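You operate a simulated robot arm through the tools that you are given. There is no shell and no other tool. Be economical: measure what you need, move in short steps, check, and stop when the job is done.

You are at the controls of a simulated robot arm. One attempt, no reset.

## Task
Take the yellow dowel and put it in the grey bowl. Then take the blue dowel and leave it on the post label.
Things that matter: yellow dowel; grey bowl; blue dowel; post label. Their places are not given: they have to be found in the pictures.

It is judged by the outcome, as a careful person would: the job done as asked, and still so three seconds after it is handed in. It fails if anything else is knocked over, pushed out of place, dropped, spilled or broken.

## Robot
A 7-joint arm with a two-finger parallel gripper, fixed in place. Base frame: the origin is at the foot of the arm, x ahead of it, y to its left, z up; the work surface is at about z = 0. Units: m, rad, N and s.
With the tool pointing down near the work surface it reaches from about 0.24 to 0.62 m from the base axis. Its first joint turns from -1.152 to 1.152 rad. Payload 2.6 kg.
The tool frame sits at the grasp point between the pads (the TCP): z along the fingers, y along the line on which they close. The tips reach 0.03 m beyond it. The gripper opens to 0.094 m. The fingers are 0.028 m wide and 0.01 m thick; the gripper's body (0.05 by 0.096 m) begins 0.055 m behind the TCP.
Orientation is told as [roll, pitch, yaw] about the base's x, y, z axes, in that order, counted from this pose: with the fingers straight down and closing along the base's y, the tool's x points along the base's -x, its y along +y and its z along -z.

## Interface
- The arm moves only by the tool nudge_tool. Its argument "motion" is one flat list of numbers, 7 for each row, row after row: the closure, from 0 (fully open) to 1 (shut), then the shift along the tool's x, y, z in units of 100 mm (1.0 is 100 mm), then the turn, a rotation vector about the tool's x, y, z in units of 180 degrees (1.0 is 180 degrees). In form: [gripper, x, y, z, rx, ry, rz, gripper, x, y, z, rx, ry, rz, ...]. A call has 1 to 10 rows; each row is the pose to reach, as a shift and turn from the pose commanded when the call began, along the tool's axes at that moment. A call with a number of a shift or a turn outside -1 to 1 is refused whole. Each row takes 0.2 s and may step no farther than 0.05 m and 0.15 rad from the row before; otherwise, or with a gripper value out of range, the whole call is refused. Where a pose cannot be reached the arm comes as near as it can. A force on the tool above 40 N (or 10 N above the force at the start of the call, whichever is more), or a blocked arm, ends the call early, and 0.2 s more pass. Each finger travels about 0.072 m/s and halts on what it meets, pressing with about 22 N; the grip force reading is that of the motor and also rises with nothing between the fingers. The clock runs only during rows and for 0.2 s after the last one: add rows that repeat a pose to give the fingers time. The reply holds the time, the measured pose of the TCP, the force on the tool along the base axes, the opening and the grip force, in the units named above and with some noise.
- Cameras (640 x 400 px; columns grow to the right, rows downward): "scene" is fixed at [0.0182, 0.4194, 0.5681]; the picture's right is [-0.91, -0.41, 0.00], its down [-0.23, 0.50, -0.83] and it looks along [0.34, -0.76, -0.55] (base axes); focal length 358 px, centre (320, 200). "wrist" rides on the gripper at [-0.037, 0, -0.058] in the tool frame; the picture's right is [0.00, -1.00, 0.00], its down [0.97, 0.00, -0.24] and it looks along [0.24, 0.00, 0.97] (tool axes); focal length 218 px, centre (320, 200).
- capture(camera): a new picture of that camera. It takes no simulated time.
- probe_pixels(camera, pixels): there is no depth. For up to 12 entries [column, row, z] of the newest picture of that camera ("zoom" is the newest enlarged one), the place [x, y] in the base frame at which the ray of that pixel passes the height z, good to about 0.002 m. It takes no simulated time.
- zoom(camera, box): a new picture of the part [left, top, right, bottom] of that camera's present view, enlarged. It takes no simulated time.
- hand_in(): hands the job in; it is judged then, once.

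Keep the steps short. Do not move on a guess: measure, check each grasp and each placing, and mend mistakes. In all there are 80 turns and 34 pictures (those below and enlarged ones count). Leave the gripper open and the arm clear of the work at the hand-in unless told otherwise, and finish with a single line.

The tools are called as a command line: name --argument value ..., lists and objects as JSON in quotes. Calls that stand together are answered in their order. nudge_tool: Moves the arm, as the interface text tells. Its arguments: {"type":"object","properties":{"motion":{"type":"array"}},"required":["motion"]} The other tools are called the same way: capture (camera) takes a picture; probe_pixels (camera, pixels) gives the place at which the rays of pixels pass given heights; zoom (camera, box) takes an enlarged picture of a part of a camera's view; hand_in () hands the job in.

At the start:

```text
t: 0.0
ee_pos: [0.3017, -0.1534, 0.2569]
tool_rot: [-0.001, -0.002, 0.0]
wrist_force: [0.2, -0.1, 0.4]
finger_gap: 0.0942
finger_force: 0.0
```

scene: 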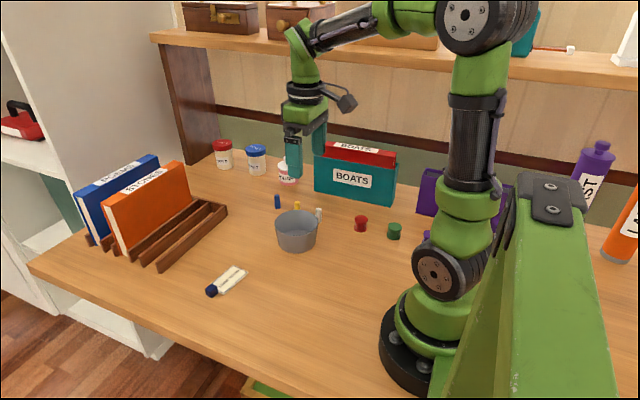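
wrist: 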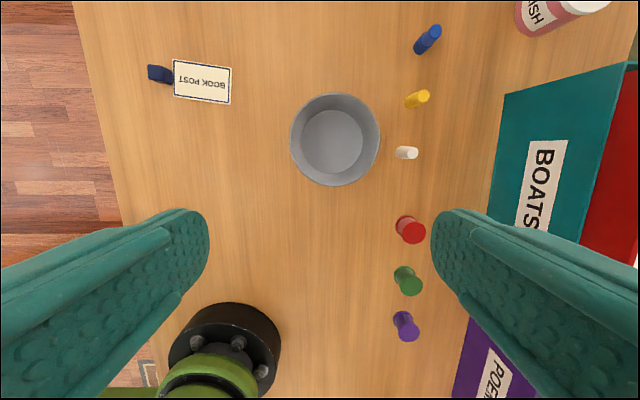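

I see the yellow dowel at wrist (418,99), the blue one at (428,40), the bowl at (335,140) and the "BOOK POST" label at (202,82). I'll zoom in on both areas before measuring.

zoom --camera "wrist" --box '[360, 0, 520, 100]'

zoom --camera "scene" --box '[190, 170, 350, 310]'

probe_pixels --camera "wrist" --pixels '[[411, 103, 0], [424, 95, 0.03], [420, 50, 0], [435, 30, 0.03], [402, 152, 0], [414, 153, 0.02], [335, 143, 0.0], [291, 140, 0.05], [380, 140, 0.05], [335, 93, 0.05], [335, 186, 0.05], [202, 82, 0.0]]'

probe_pixels --camera "wrist" --pixels '[[175, 59, 0], [232, 67, 0], [229, 104, 0], [173, 96, 0], [148, 66, 0], [172, 84, 0], [505, 95, 0], [490, 210, 0], [515, 10, 0]]'

```text
4.00 times, centred on (440, 50) of wrist
```

zoom: 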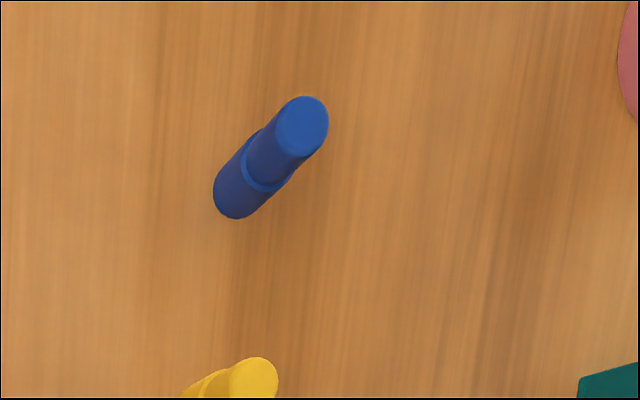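

```text
2.86 times, centred on (270, 240) of scene
```

zoom: 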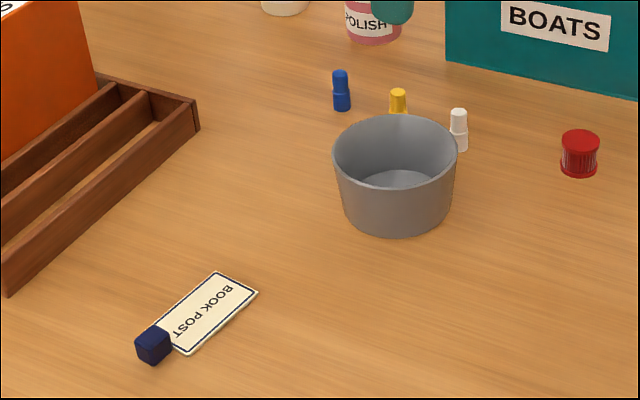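

```text
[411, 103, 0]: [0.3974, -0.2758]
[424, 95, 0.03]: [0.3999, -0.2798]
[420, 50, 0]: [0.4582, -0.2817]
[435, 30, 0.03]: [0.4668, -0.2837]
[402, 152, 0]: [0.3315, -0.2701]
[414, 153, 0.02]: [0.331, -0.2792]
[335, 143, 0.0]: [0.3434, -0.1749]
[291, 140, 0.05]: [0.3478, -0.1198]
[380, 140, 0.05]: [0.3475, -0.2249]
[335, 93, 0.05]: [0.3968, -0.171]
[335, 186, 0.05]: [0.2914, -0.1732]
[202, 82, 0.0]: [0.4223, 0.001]
```

```text
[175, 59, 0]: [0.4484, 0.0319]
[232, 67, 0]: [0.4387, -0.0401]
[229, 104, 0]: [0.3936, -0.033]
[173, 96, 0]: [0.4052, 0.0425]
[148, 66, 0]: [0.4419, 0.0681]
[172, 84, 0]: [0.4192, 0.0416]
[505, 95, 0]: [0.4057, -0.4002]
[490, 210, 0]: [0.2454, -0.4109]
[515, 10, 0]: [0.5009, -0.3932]
```

The dowels stand upright: yellow at about (0.399, -0.278) and blue at about (0.461, -0.281). The bowl centre is about (0.345, -0.172) and the label centre about (0.422, 0.001). I'll move up and over towards yellow, staying high, and narrow the gripper a bit.

nudge_tool --motion '[0.1, -0.25, -0.25, 0.1, 0, 0, 0, 0.2, -0.5, -0.5, 0.25, 0, 0, 0, 0.3, -0.75, -0.75, 0.4, 0, 0, 0, 0.35, -0.97, -1.0, 0.6, 0, 0, 0, 0.35, -0.97, -1.0, 0.8, 0, 0, 0]'

nudge_tool --motion '[0.35, 0, -0.25, 0.1, 0, 0, 0, 0.35, 0, -0.25, 0.2, 0, 0, 0]'

capture --camera "wrist"

```text
t: 1.2
ee_pos: [0.3986, -0.2532, 0.1772]
tool_rot: [0.0, 0.0, 0.002]
wrist_force: [-0.6, 0.3, -0.1]
finger_gap: 0.0611
finger_force: 0.1
```

```text
t: 1.8
ee_pos: [0.3975, -0.2791, 0.1574]
tool_rot: [0.0, 0.0, 0.0]
wrist_force: [0.7, 0.1, 0.2]
finger_gap: 0.0615
finger_force: 0.0
```

```text
29 pictures are left
```

wrist: 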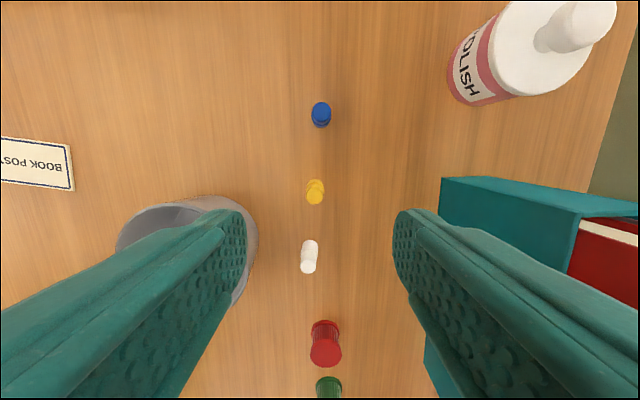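

Yellow is now at (315,192) and blue at (321,115). I'll probe their bases and tops from here, along with the near bowl rim.

zoom --camera "wrist" --box '[240, 90, 400, 290]'

probe_pixels --camera "wrist" --pixels '[[315, 195, 0], [316, 187, 0.035], [320, 120, 0], [321, 110, 0.035], [258, 240, 0.05], [307, 266, 0]]'

```text
2.00 times, centred on (320, 190) of wrist
```

zoom: 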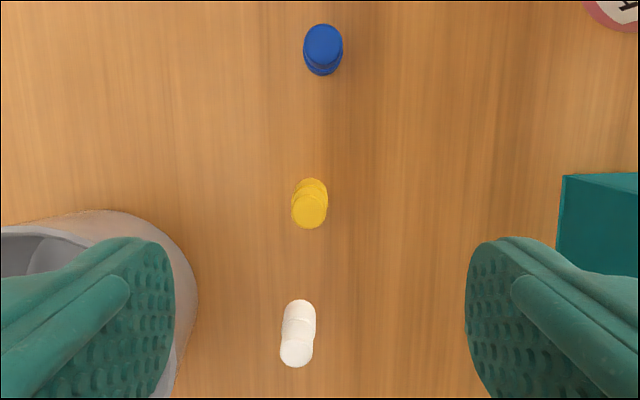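

```text
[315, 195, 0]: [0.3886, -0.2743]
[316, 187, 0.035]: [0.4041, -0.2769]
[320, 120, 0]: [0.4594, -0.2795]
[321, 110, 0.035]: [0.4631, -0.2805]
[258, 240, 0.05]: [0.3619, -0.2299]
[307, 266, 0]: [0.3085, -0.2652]
```

Yellow's base is at about (0.398, -0.276), 3 mm off in y. I'll descend in stages to z≈0.037 and not close yet.

nudge_tool --motion '[0.35, 0, 0.03, 0.3, 0, 0, 0, 0.35, 0, 0.03, 0.6, 0, 0, 0, 0.35, 0, 0.03, 0.85, 0, 0, 0, 0.35, 0, 0.03, 1.0, 0, 0, 0]'

capture --camera "wrist"

```text
t: 2.8
ee_pos: [0.3981, -0.2751, 0.0579]
tool_rot: [0.001, 0.0, -0.001]
wrist_force: [0.1, 0.4, -0.5]
finger_gap: 0.0612
finger_force: 0.1
```

```text
27 pictures are left
```

wrist: 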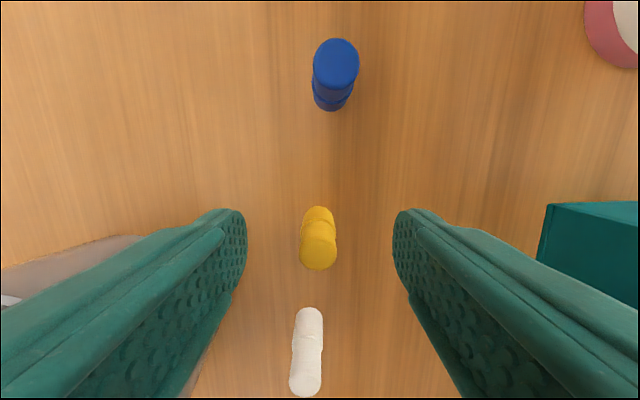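

Yellow at (318,235) is centred between the fingers. I'll go down 22 mm, close on it and let the grip settle.

nudge_tool --motion '[0.35, 0, 0, 0.12, 0, 0, 0, 0.35, 0, 0, 0.22, 0, 0, 0, 0.7, 0, 0, 0.22, 0, 0, 0, 1, 0, 0, 0.22, 0, 0, 0, 1, 0, 0, 0.22, 0, 0, 0, 1, 0, 0, 0.22, 0, 0, 0]'

```text
t: 4.2
ee_pos: [0.3978, -0.2755, 0.0353]
tool_rot: [0.0, 0.0, 0.001]
wrist_force: [0.3, -1.0, 0.4]
finger_gap: 0.0151
finger_force: 21.9
```

The fingers hold at a gap of 15 mm with 22 N, so the dowel is gripped. I'll lift straight up 120 mm and check.

nudge_tool --motion '[1, 0, 0, -0.2, 0, 0, 0, 1, 0, 0, -0.5, 0, 0, 0, 1, 0, 0, -0.8, 0, 0, 0, 1, 0, 0, -1.0, 0, 0, 0]'

capture --camera "wrist"

capture --camera "scene"

```text
t: 5.2
ee_pos: [0.3975, -0.2748, 0.1341]
tool_rot: [0.002, 0.0, 0.001]
wrist_force: [-0.4, 0.2, -1.1]
finger_gap: 0.015
finger_force: 21.8
```

```text
26 pictures are left
```

wrist: 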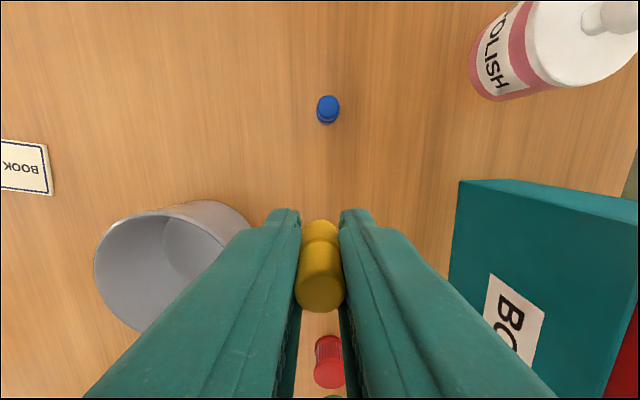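

```text
25 pictures are left
```

scene: 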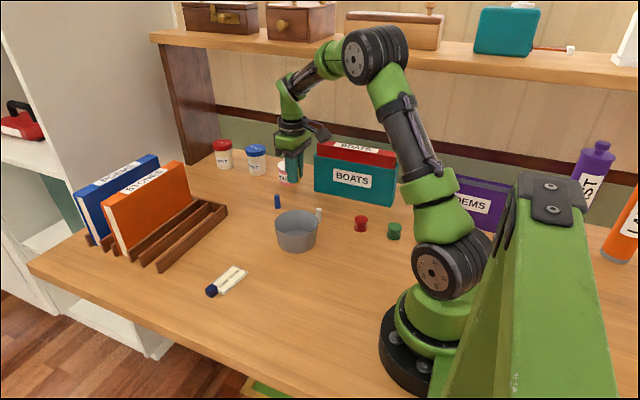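

Yellow is held and has lifted off, and nothing else moved. I'll carry it level over the bowl centre, (0.345, -0.174), and look again.

nudge_tool --motion '[1, 0.13, 0.25, 0, 0, 0, 0, 1, 0.26, 0.5, 0, 0, 0, 0, 1, 0.4, 0.75, 0, 0, 0, 0, 1, 0.53, 1.0, 0, 0, 0, 0, 1, 0.53, 1.0, 0, 0, 0, 0]'

capture --camera "wrist"

zoom --camera "scene" --box '[230, 150, 370, 280]'

```text
t: 6.4
ee_pos: [0.3457, -0.1734, 0.1358]
tool_rot: [0.001, 0.001, 0.0]
wrist_force: [-1.1, -0.5, 0.7]
finger_gap: 0.015
finger_force: 21.7
```

```text
24 pictures are left
```

wrist: 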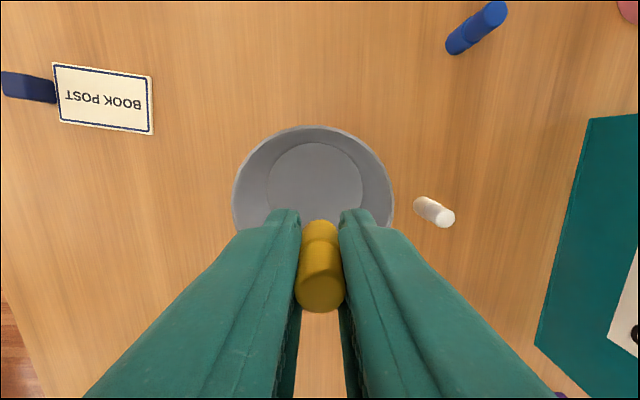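

```text
3.08 times, centred on (300, 215) of scene
```

zoom: 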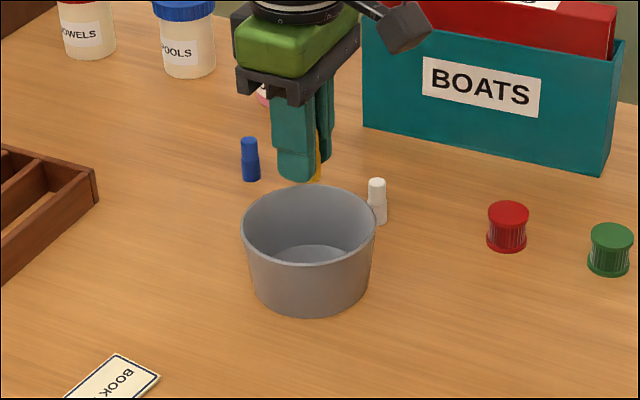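

The dowel hangs over the bowl. I'll check the rim and floor centres, and the bowl height, against the tool position.

probe_pixels --camera "wrist" --pixels '[[233, 200, 0.05], [394, 200, 0.05], [313, 125, 0.05], [315, 185, 0.004], [265, 185, 0.004], [363, 185, 0.004], [315, 142, 0.004], [104, 99, 0], [457, 48, 0]]'

probe_pixels --camera "zoom" --pixels '[[308, 312, 0], [308, 266, 0.05], [308, 186, 0.05], [308, 266, 0.06], [308, 186, 0.06], [240, 228, 0.05], [376, 236, 0.05]]'

```text
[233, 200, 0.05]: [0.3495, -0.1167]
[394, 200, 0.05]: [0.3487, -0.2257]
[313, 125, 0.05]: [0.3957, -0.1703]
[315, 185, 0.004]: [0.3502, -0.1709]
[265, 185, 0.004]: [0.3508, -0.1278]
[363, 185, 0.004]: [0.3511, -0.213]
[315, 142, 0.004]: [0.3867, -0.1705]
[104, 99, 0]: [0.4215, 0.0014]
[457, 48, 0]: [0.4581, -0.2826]
```

```text
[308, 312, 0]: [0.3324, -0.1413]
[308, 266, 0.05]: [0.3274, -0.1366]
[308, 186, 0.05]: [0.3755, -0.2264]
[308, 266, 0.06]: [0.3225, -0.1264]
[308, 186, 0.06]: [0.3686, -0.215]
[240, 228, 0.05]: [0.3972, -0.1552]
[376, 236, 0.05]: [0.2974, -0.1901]
```

The bowl centre is (0.347, -0.171), within 3 mm of the tool. I'll lower into it until the dowel bottom is about 8 mm up.

nudge_tool --motion '[1, -0.01, 0.02, 0.3, 0, 0, 0, 1, -0.01, 0.02, 0.6, 0, 0, 0, 1, -0.01, 0.02, 0.8, 0, 0, 0, 1, -0.01, 0.02, 0.92, 0, 0, 0]'

```text
t: 7.4
ee_pos: [0.3469, -0.172, 0.0433]
tool_rot: [-0.002, 0.0, 0.0]
wrist_force: [-0.3, 0.3, -0.5]
finger_gap: 0.0148
finger_force: 22.0
```

No contact yet. I'll ease down 3 mm more, open to about 38 mm inside the bowl, wait, then rise straight up.

nudge_tool --motion '[1, 0, 0, 0.03, 0, 0, 0, 0.6, 0, 0, 0.03, 0, 0, 0, 0.6, 0, 0, 0.03, 0, 0, 0, 0.6, 0, 0, 0.03, 0, 0, 0, 0.6, 0, 0, -0.2, 0, 0, 0, 0.6, 0, 0, -0.5, 0, 0, 0, 0.6, 0, 0, -0.9, 0, 0, 0]'

capture --camera "wrist"

zoom --camera "scene" --box '[230, 150, 370, 280]'

```text
t: 9.0
ee_pos: [0.3459, -0.1731, 0.1323]
tool_rot: [0.001, 0.0, -0.002]
wrist_force: [0.6, 0.5, 0.4]
finger_gap: 0.0374
finger_force: 0.0
```

```text
22 pictures are left
```

wrist: 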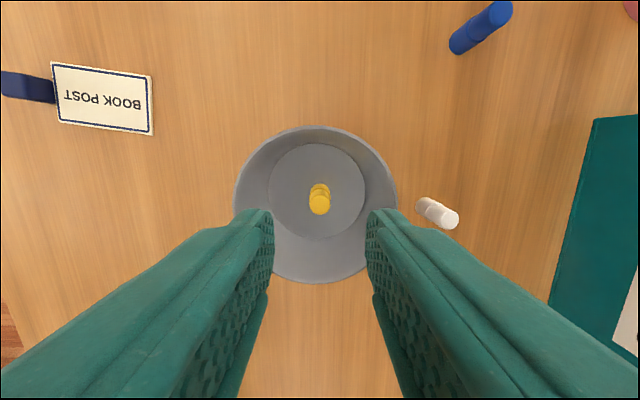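

```text
3.08 times, centred on (300, 215) of scene
```

zoom: 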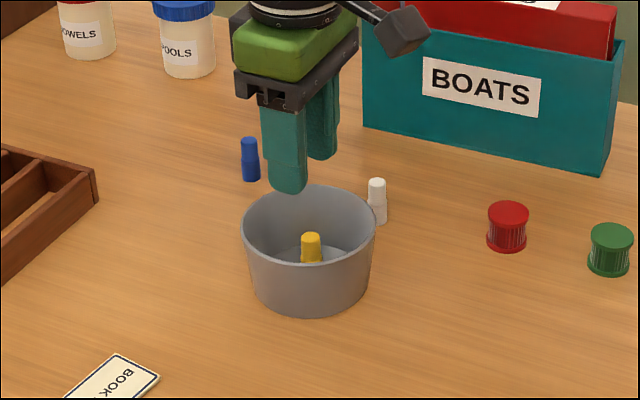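

Yellow stands in the middle of the bowl. Next I'll go over the blue dowel at about (0.460, -0.280), staying at this height.

nudge_tool --motion '[0.6, -0.25, -0.25, 0, 0, 0, 0, 0.6, -0.5, -0.5, 0, 0, 0, 0, 0.5, -0.75, -0.75, 0, 0, 0, 0, 0.35, -1.0, -1.0, 0, 0, 0, 0]'

nudge_tool --motion '[0.35, -0.14, -0.08, 0, 0, 0, 0, 0.35, -0.14, -0.08, 0, 0, 0, 0]'

capture --camera "wrist"

```text
t: 10.0
ee_pos: [0.4468, -0.2737, 0.1323]
tool_rot: [0.0, 0.002, 0.001]
wrist_force: [0.5, 0.3, -0.2]
finger_gap: 0.0613
finger_force: 0.1
```

```text
t: 10.6
ee_pos: [0.4616, -0.2824, 0.1323]
tool_rot: [-0.002, 0.001, -0.001]
wrist_force: [0.4, 0.0, -0.2]
finger_gap: 0.0612
finger_force: 0.0
```

```text
20 pictures are left
```

wrist: 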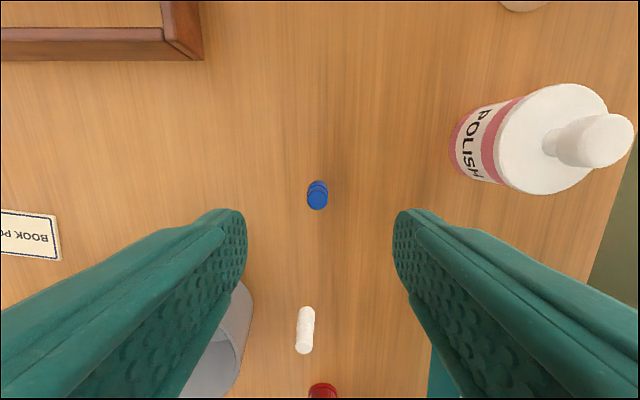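

Blue is at (317,195). I'll measure it, and also the POLISH bottle's near edge because it stands close to the right finger.

probe_pixels --camera "wrist" --pixels '[[318, 190, 0], [317, 200, 0.035], [455, 155, 0.0], [500, 150, 0.07], [500, 150, 0.09]]'

```text
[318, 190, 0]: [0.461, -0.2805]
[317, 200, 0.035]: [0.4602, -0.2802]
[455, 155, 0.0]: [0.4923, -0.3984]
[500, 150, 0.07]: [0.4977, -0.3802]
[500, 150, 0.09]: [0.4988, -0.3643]
```

Blue is at (0.4605, -0.2803) and the bottle is clear of the gripper. I'll correct 2 mm in y, go down to z≈0.058 and check.

nudge_tool --motion '[0.35, 0.01, 0.02, 0.3, 0, 0, 0, 0.35, 0.01, 0.02, 0.6, 0, 0, 0, 0.35, 0.01, 0.02, 0.75, 0, 0, 0]'

capture --camera "wrist"

```text
t: 11.4
ee_pos: [0.4602, -0.2798, 0.0567]
tool_rot: [-0.001, -0.002, 0.0]
wrist_force: [-0.1, 0.6, -0.7]
finger_gap: 0.0611
finger_force: 0.0
```

```text
19 pictures are left
```

wrist: 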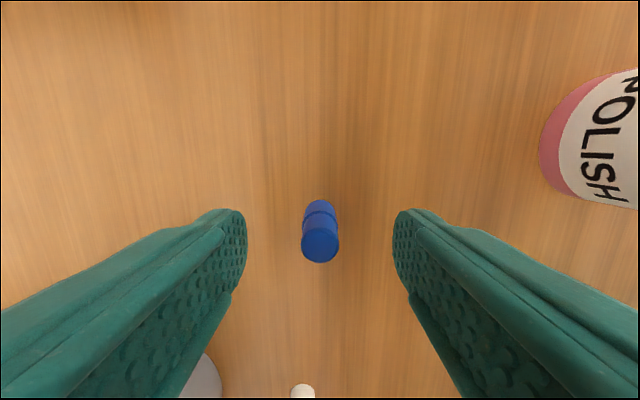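

Blue at (320,232) is centred. I'll go down 21 mm, close, settle and lift.

nudge_tool --motion '[0.35, 0, 0, 0.12, 0, 0, 0, 0.35, 0, 0, 0.21, 0, 0, 0, 0.7, 0, 0, 0.21, 0, 0, 0, 1, 0, 0, 0.21, 0, 0, 0, 1, 0, 0, 0.21, 0, 0, 0, 1, 0, 0, 0.21, 0, 0, 0]'

nudge_tool --motion '[1, 0, 0, -0.2, 0, 0, 0, 1, 0, 0, -0.5, 0, 0, 0, 1, 0, 0, -0.8, 0, 0, 0, 1, 0, 0, -1.0, 0, 0, 0]'

capture --camera "wrist"

```text
t: 12.8
ee_pos: [0.4591, -0.2803, 0.0357]
tool_rot: [0.001, 0.001, 0.0]
wrist_force: [-0.4, 0.2, -0.1]
finger_gap: 0.0137
finger_force: 22.2
```

```text
t: 13.8
ee_pos: [0.4583, -0.2811, 0.1374]
tool_rot: [-0.001, -0.001, 0.0]
wrist_force: [-0.6, -0.7, 0.2]
finger_gap: 0.0137
finger_force: 21.8
```

```text
18 pictures are left
```

wrist: 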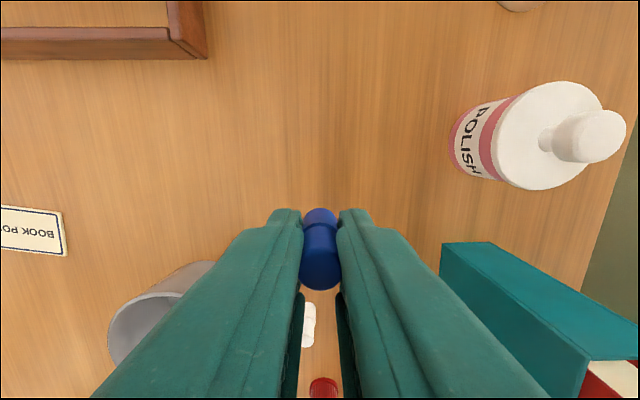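

Blue is held (gap 13.7 mm, 22 N) and clear of the table. I'll carry it level toward the label in two moves and look before the last part.

nudge_tool --motion '[1, 0.1, 0.3, 0, 0, 0, 0, 1, 0.2, 0.65, 0, 0, 0, 0, 1, 0.37, 1.0, 0, 0, 0, 0]'

nudge_tool --motion '[1, 0, 0.35, 0, 0, 0, 0, 1, 0, 0.7, 0, 0, 0, 0, 1, 0, 1.0, 0, 0, 0, 0]'

capture --camera "wrist"

```text
t: 14.6
ee_pos: [0.4217, -0.1805, 0.1373]
tool_rot: [0.0, -0.001, 0.001]
wrist_force: [-0.4, -0.4, 0.9]
finger_gap: 0.0136
finger_force: 22.0
```

```text
t: 15.4
ee_pos: [0.4217, -0.0793, 0.1359]
tool_rot: [-0.001, -0.001, 0.001]
wrist_force: [-0.6, -0.3, 0.9]
finger_gap: 0.0118
finger_force: 22.2
```

```text
17 pictures are left
```

wrist: 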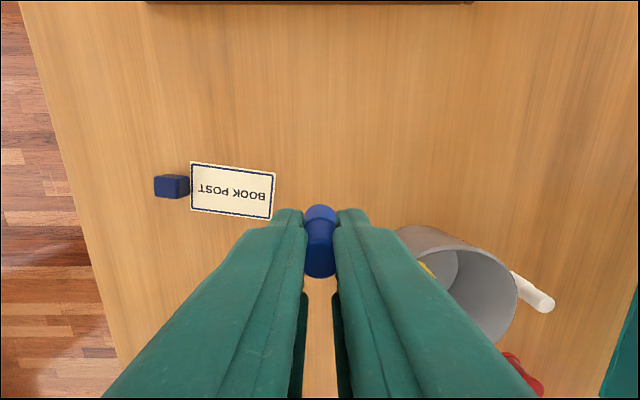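

The gap went from 13.7 to 11.8 mm, so the dowel may be slipping in the grip. I'll stop and look closely.

zoom --camera "wrist" --box '[260, 180, 380, 300]'

zoom --camera "scene" --box '[200, 150, 320, 300]'

```text
3.33 times, centred on (320, 240) of wrist
```

zoom: 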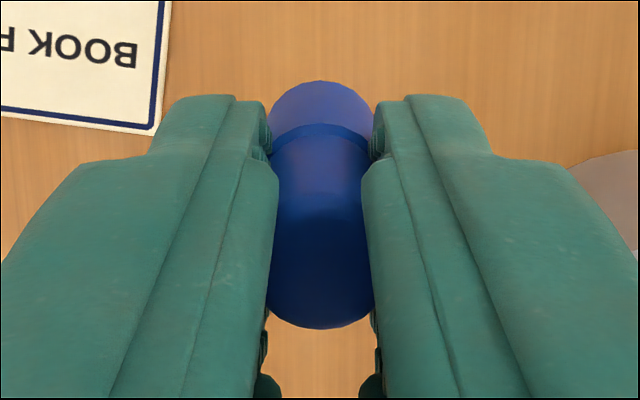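

```text
2.67 times, centred on (260, 225) of scene
```

zoom: 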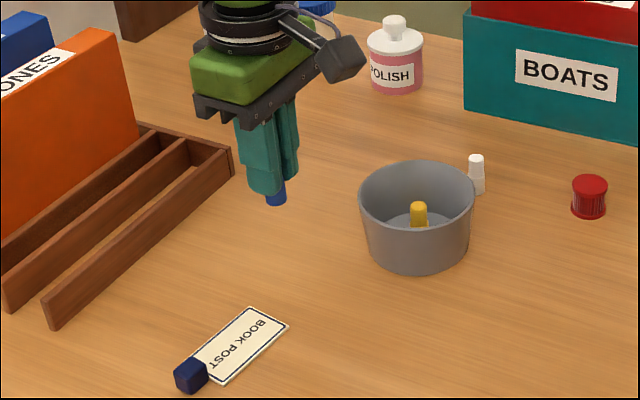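

The dowel has slid about 6 mm down. The pads now hold its narrower upper part, and its bottom is about 42 mm below the TCP. I'll go straight down diagonally to the label now and stop with the bottom about 8 mm above it.

nudge_tool --motion '[1, 0, 0.3, 0.25, 0, 0, 0, 1, 0, 0.58, 0.55, 0, 0, 0, 1, 0, 0.73, 0.85, 0, 0, 0]'

capture --camera "wrist"

zoom --camera "scene" --box '[180, 200, 300, 320]'

```text
t: 16.2
ee_pos: [0.4235, -0.0063, 0.0518]
tool_rot: [-0.001, -0.001, 0.001]
wrist_force: [0.1, 0.1, 0.6]
finger_gap: 0.0114
finger_force: 21.9
```

```text
14 pictures are left
```

wrist: 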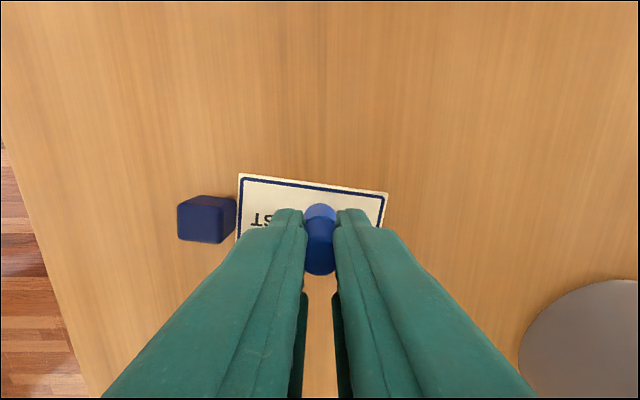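

```text
3.33 times, centred on (240, 260) of scene
```

zoom: 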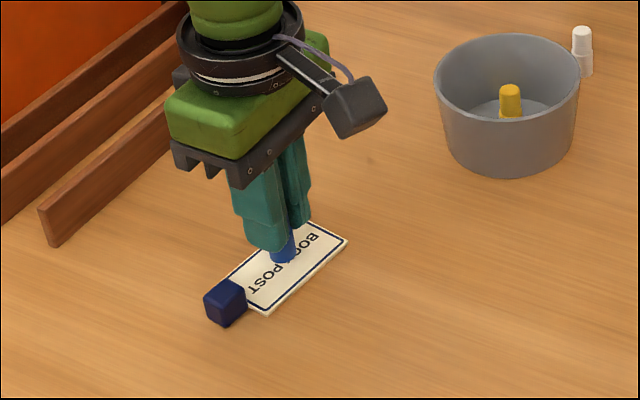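

Still held (gap 11.4 mm), upright and over the label, with its bottom about 7–8 mm above. I'll lower it in small steps to contact and not release yet.

nudge_tool --motion '[1, 0, 0, 0.03, 0, 0, 0, 1, 0, 0, 0.06, 0, 0, 0, 1, 0, 0, 0.08, 0, 0, 0]'

zoom --camera "scene" --box '[200, 220, 280, 310]'

zoom --camera "wrist" --box '[220, 160, 420, 300]'

```text
t: 17.0
ee_pos: [0.4239, -0.0053, 0.0464]
tool_rot: [0.0, -0.009, -0.001]
wrist_force: [-5.3, 3.6, 39.2]
finger_gap: 0.0086
finger_force: 21.6
```

```text
4.44 times, centred on (240, 265) of scene
```

zoom: 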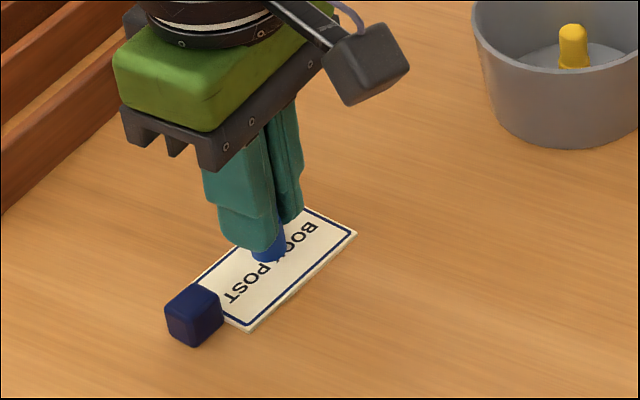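

```text
2.86 times, centred on (320, 230) of wrist
```

zoom: 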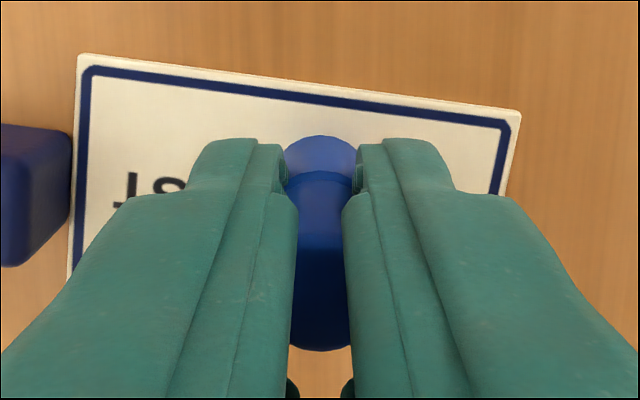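

Contact with 39 N upward means it is standing on the label but pressed too hard. I'll back off 3 mm while still gripping and re-read.

nudge_tool --motion '[1, 0, 0, -0.01, 0, 0, 0, 1, 0, 0, -0.02, 0, 0, 0]'

```text
t: 17.6
ee_pos: [0.4236, -0.0077, 0.0462]
tool_rot: [0.001, -0.006, -0.002]
wrist_force: [4.9, 4.5, 23.3]
finger_gap: 0.008
finger_force: 21.6
```

nudge_tool --motion '[1, 0, 0, -0.015, 0, 0, 0]'

zoom --camera "wrist" --box '[220, 160, 420, 300]'

zoom --camera "scene" --box '[200, 220, 280, 310]'

```text
t: 18.0
ee_pos: [0.4221, -0.0086, 0.0469]
tool_rot: [0.0, 0.001, 0.0]
wrist_force: [3.7, 1.3, 16.0]
finger_gap: 0.0074
finger_force: 22.4
```

```text
2.86 times, centred on (320, 230) of wrist
```

zoom: 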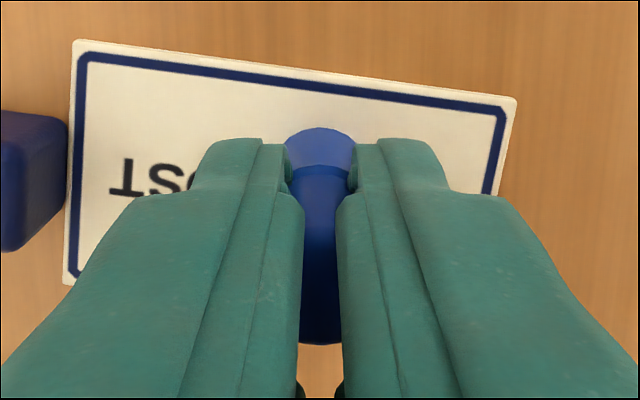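

```text
4.44 times, centred on (240, 265) of scene
```

zoom: 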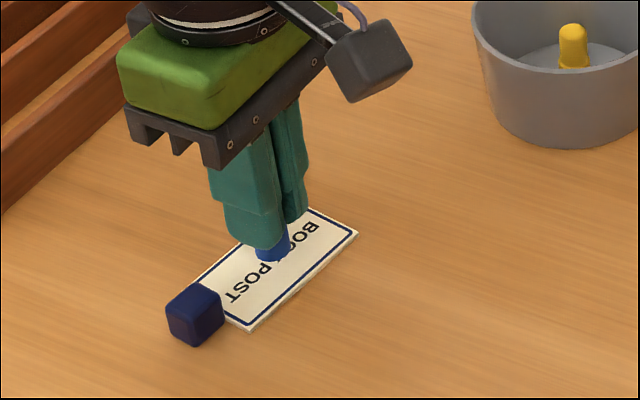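

The dowel is upright on the label. The remaining 16 N comes from the pads wedging on its tapered neck, so it's time to release. I'll open partly, wait, and hold position.

nudge_tool --motion '[0.8, 0, 0, 0, 0, 0, 0, 0.6, 0, 0, 0, 0, 0, 0, 0.6, 0, 0, 0, 0, 0, 0]'

zoom --camera "wrist" --box '[180, 130, 440, 300]'

```text
t: 18.8
ee_pos: [0.4208, -0.0053, 0.0473]
tool_rot: [0.001, 0.001, 0.002]
wrist_force: [0.4, 0.4, 1.1]
finger_gap: 0.0376
finger_force: 0.1
```

```text
2.35 times, centred on (310, 215) of wrist
```

zoom: 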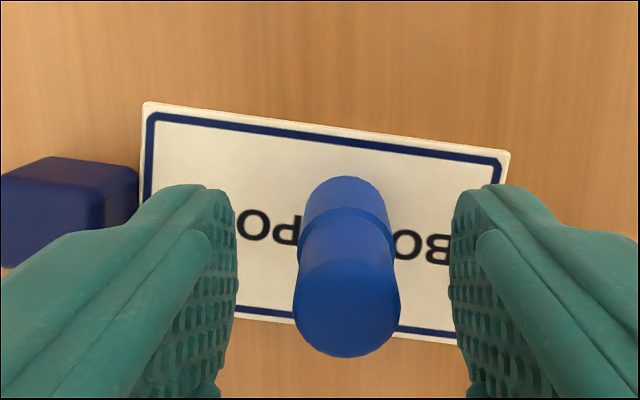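

The dowel stands free on the middle of the label. I'll rise straight up 100 mm, then check.

nudge_tool --motion '[0.6, 0, 0, -0.15, 0, 0, 0, 0.6, 0, 0, -0.45, 0, 0, 0, 0.4, 0, 0, -0.8, 0, 0, 0, 0.1, 0, 0, -1.0, 0, 0, 0, 0, 0, 0, -1.0, 0, 0, 0]'

nudge_tool --motion '[0, 0.1, -0.3, -0.3, 0, 0, 0, 0, 0.2, -0.6, -0.6, 0, 0, 0, 0, 0.4, -0.9, -0.8, 0, 0, 0, 0, 0.4, -0.9, -0.8, 0, 0, 0]'

capture --camera "wrist"

capture --camera "scene"

zoom --camera "scene" --box '[190, 170, 350, 310]'

```text
t: 20.0
ee_pos: [0.4229, -0.0055, 0.1482]
tool_rot: [-0.001, 0.001, 0.0]
wrist_force: [-0.8, 0.3, 0.3]
finger_gap: 0.094
finger_force: 0.0
```

```text
t: 21.0
ee_pos: [0.3827, -0.0969, 0.2279]
tool_rot: [-0.001, 0.0, 0.001]
wrist_force: [-1.2, -0.2, -0.1]
finger_gap: 0.0939
finger_force: 0.1
```

```text
7 pictures are left
```

wrist: 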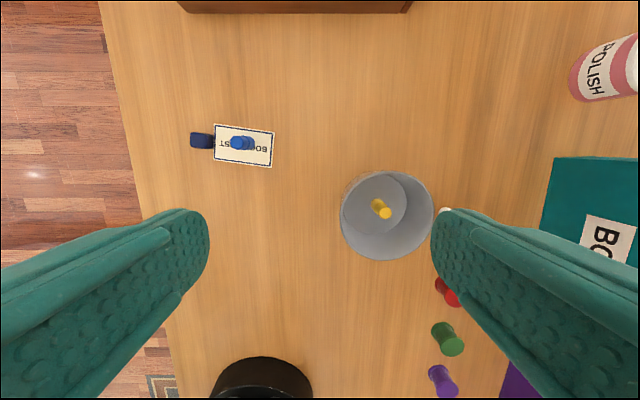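

```text
6 pictures are left
```

scene: 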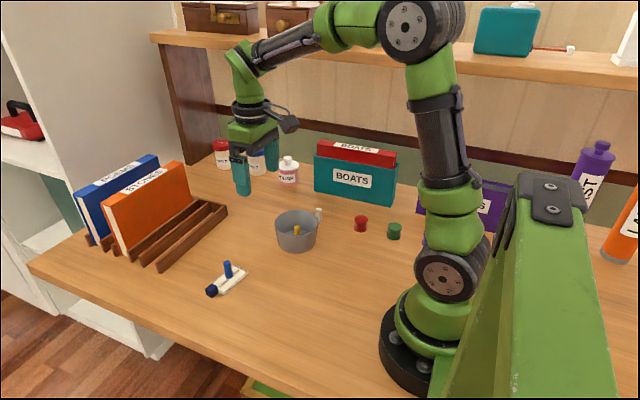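

```text
2.86 times, centred on (270, 240) of scene
```

zoom: 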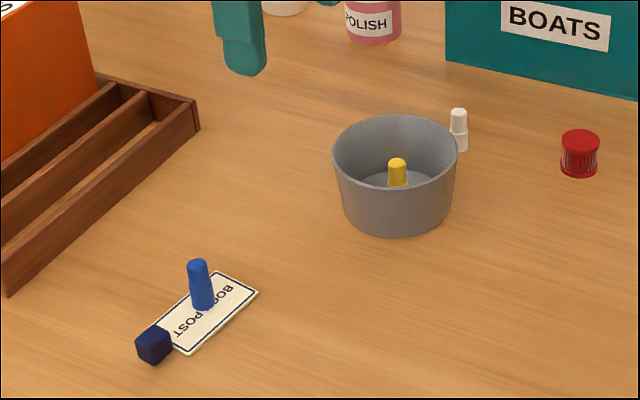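

Yellow stands in the bowl and blue stands on the label. The label, cube, bowl and everything else are where they were. The gripper is open and clear, so I'll hand in.

hand_in

```text
The job is handed in.
```

The yellow dowel is in the grey bowl and the blue dowel is standing on the post label, with nothing else disturbed.
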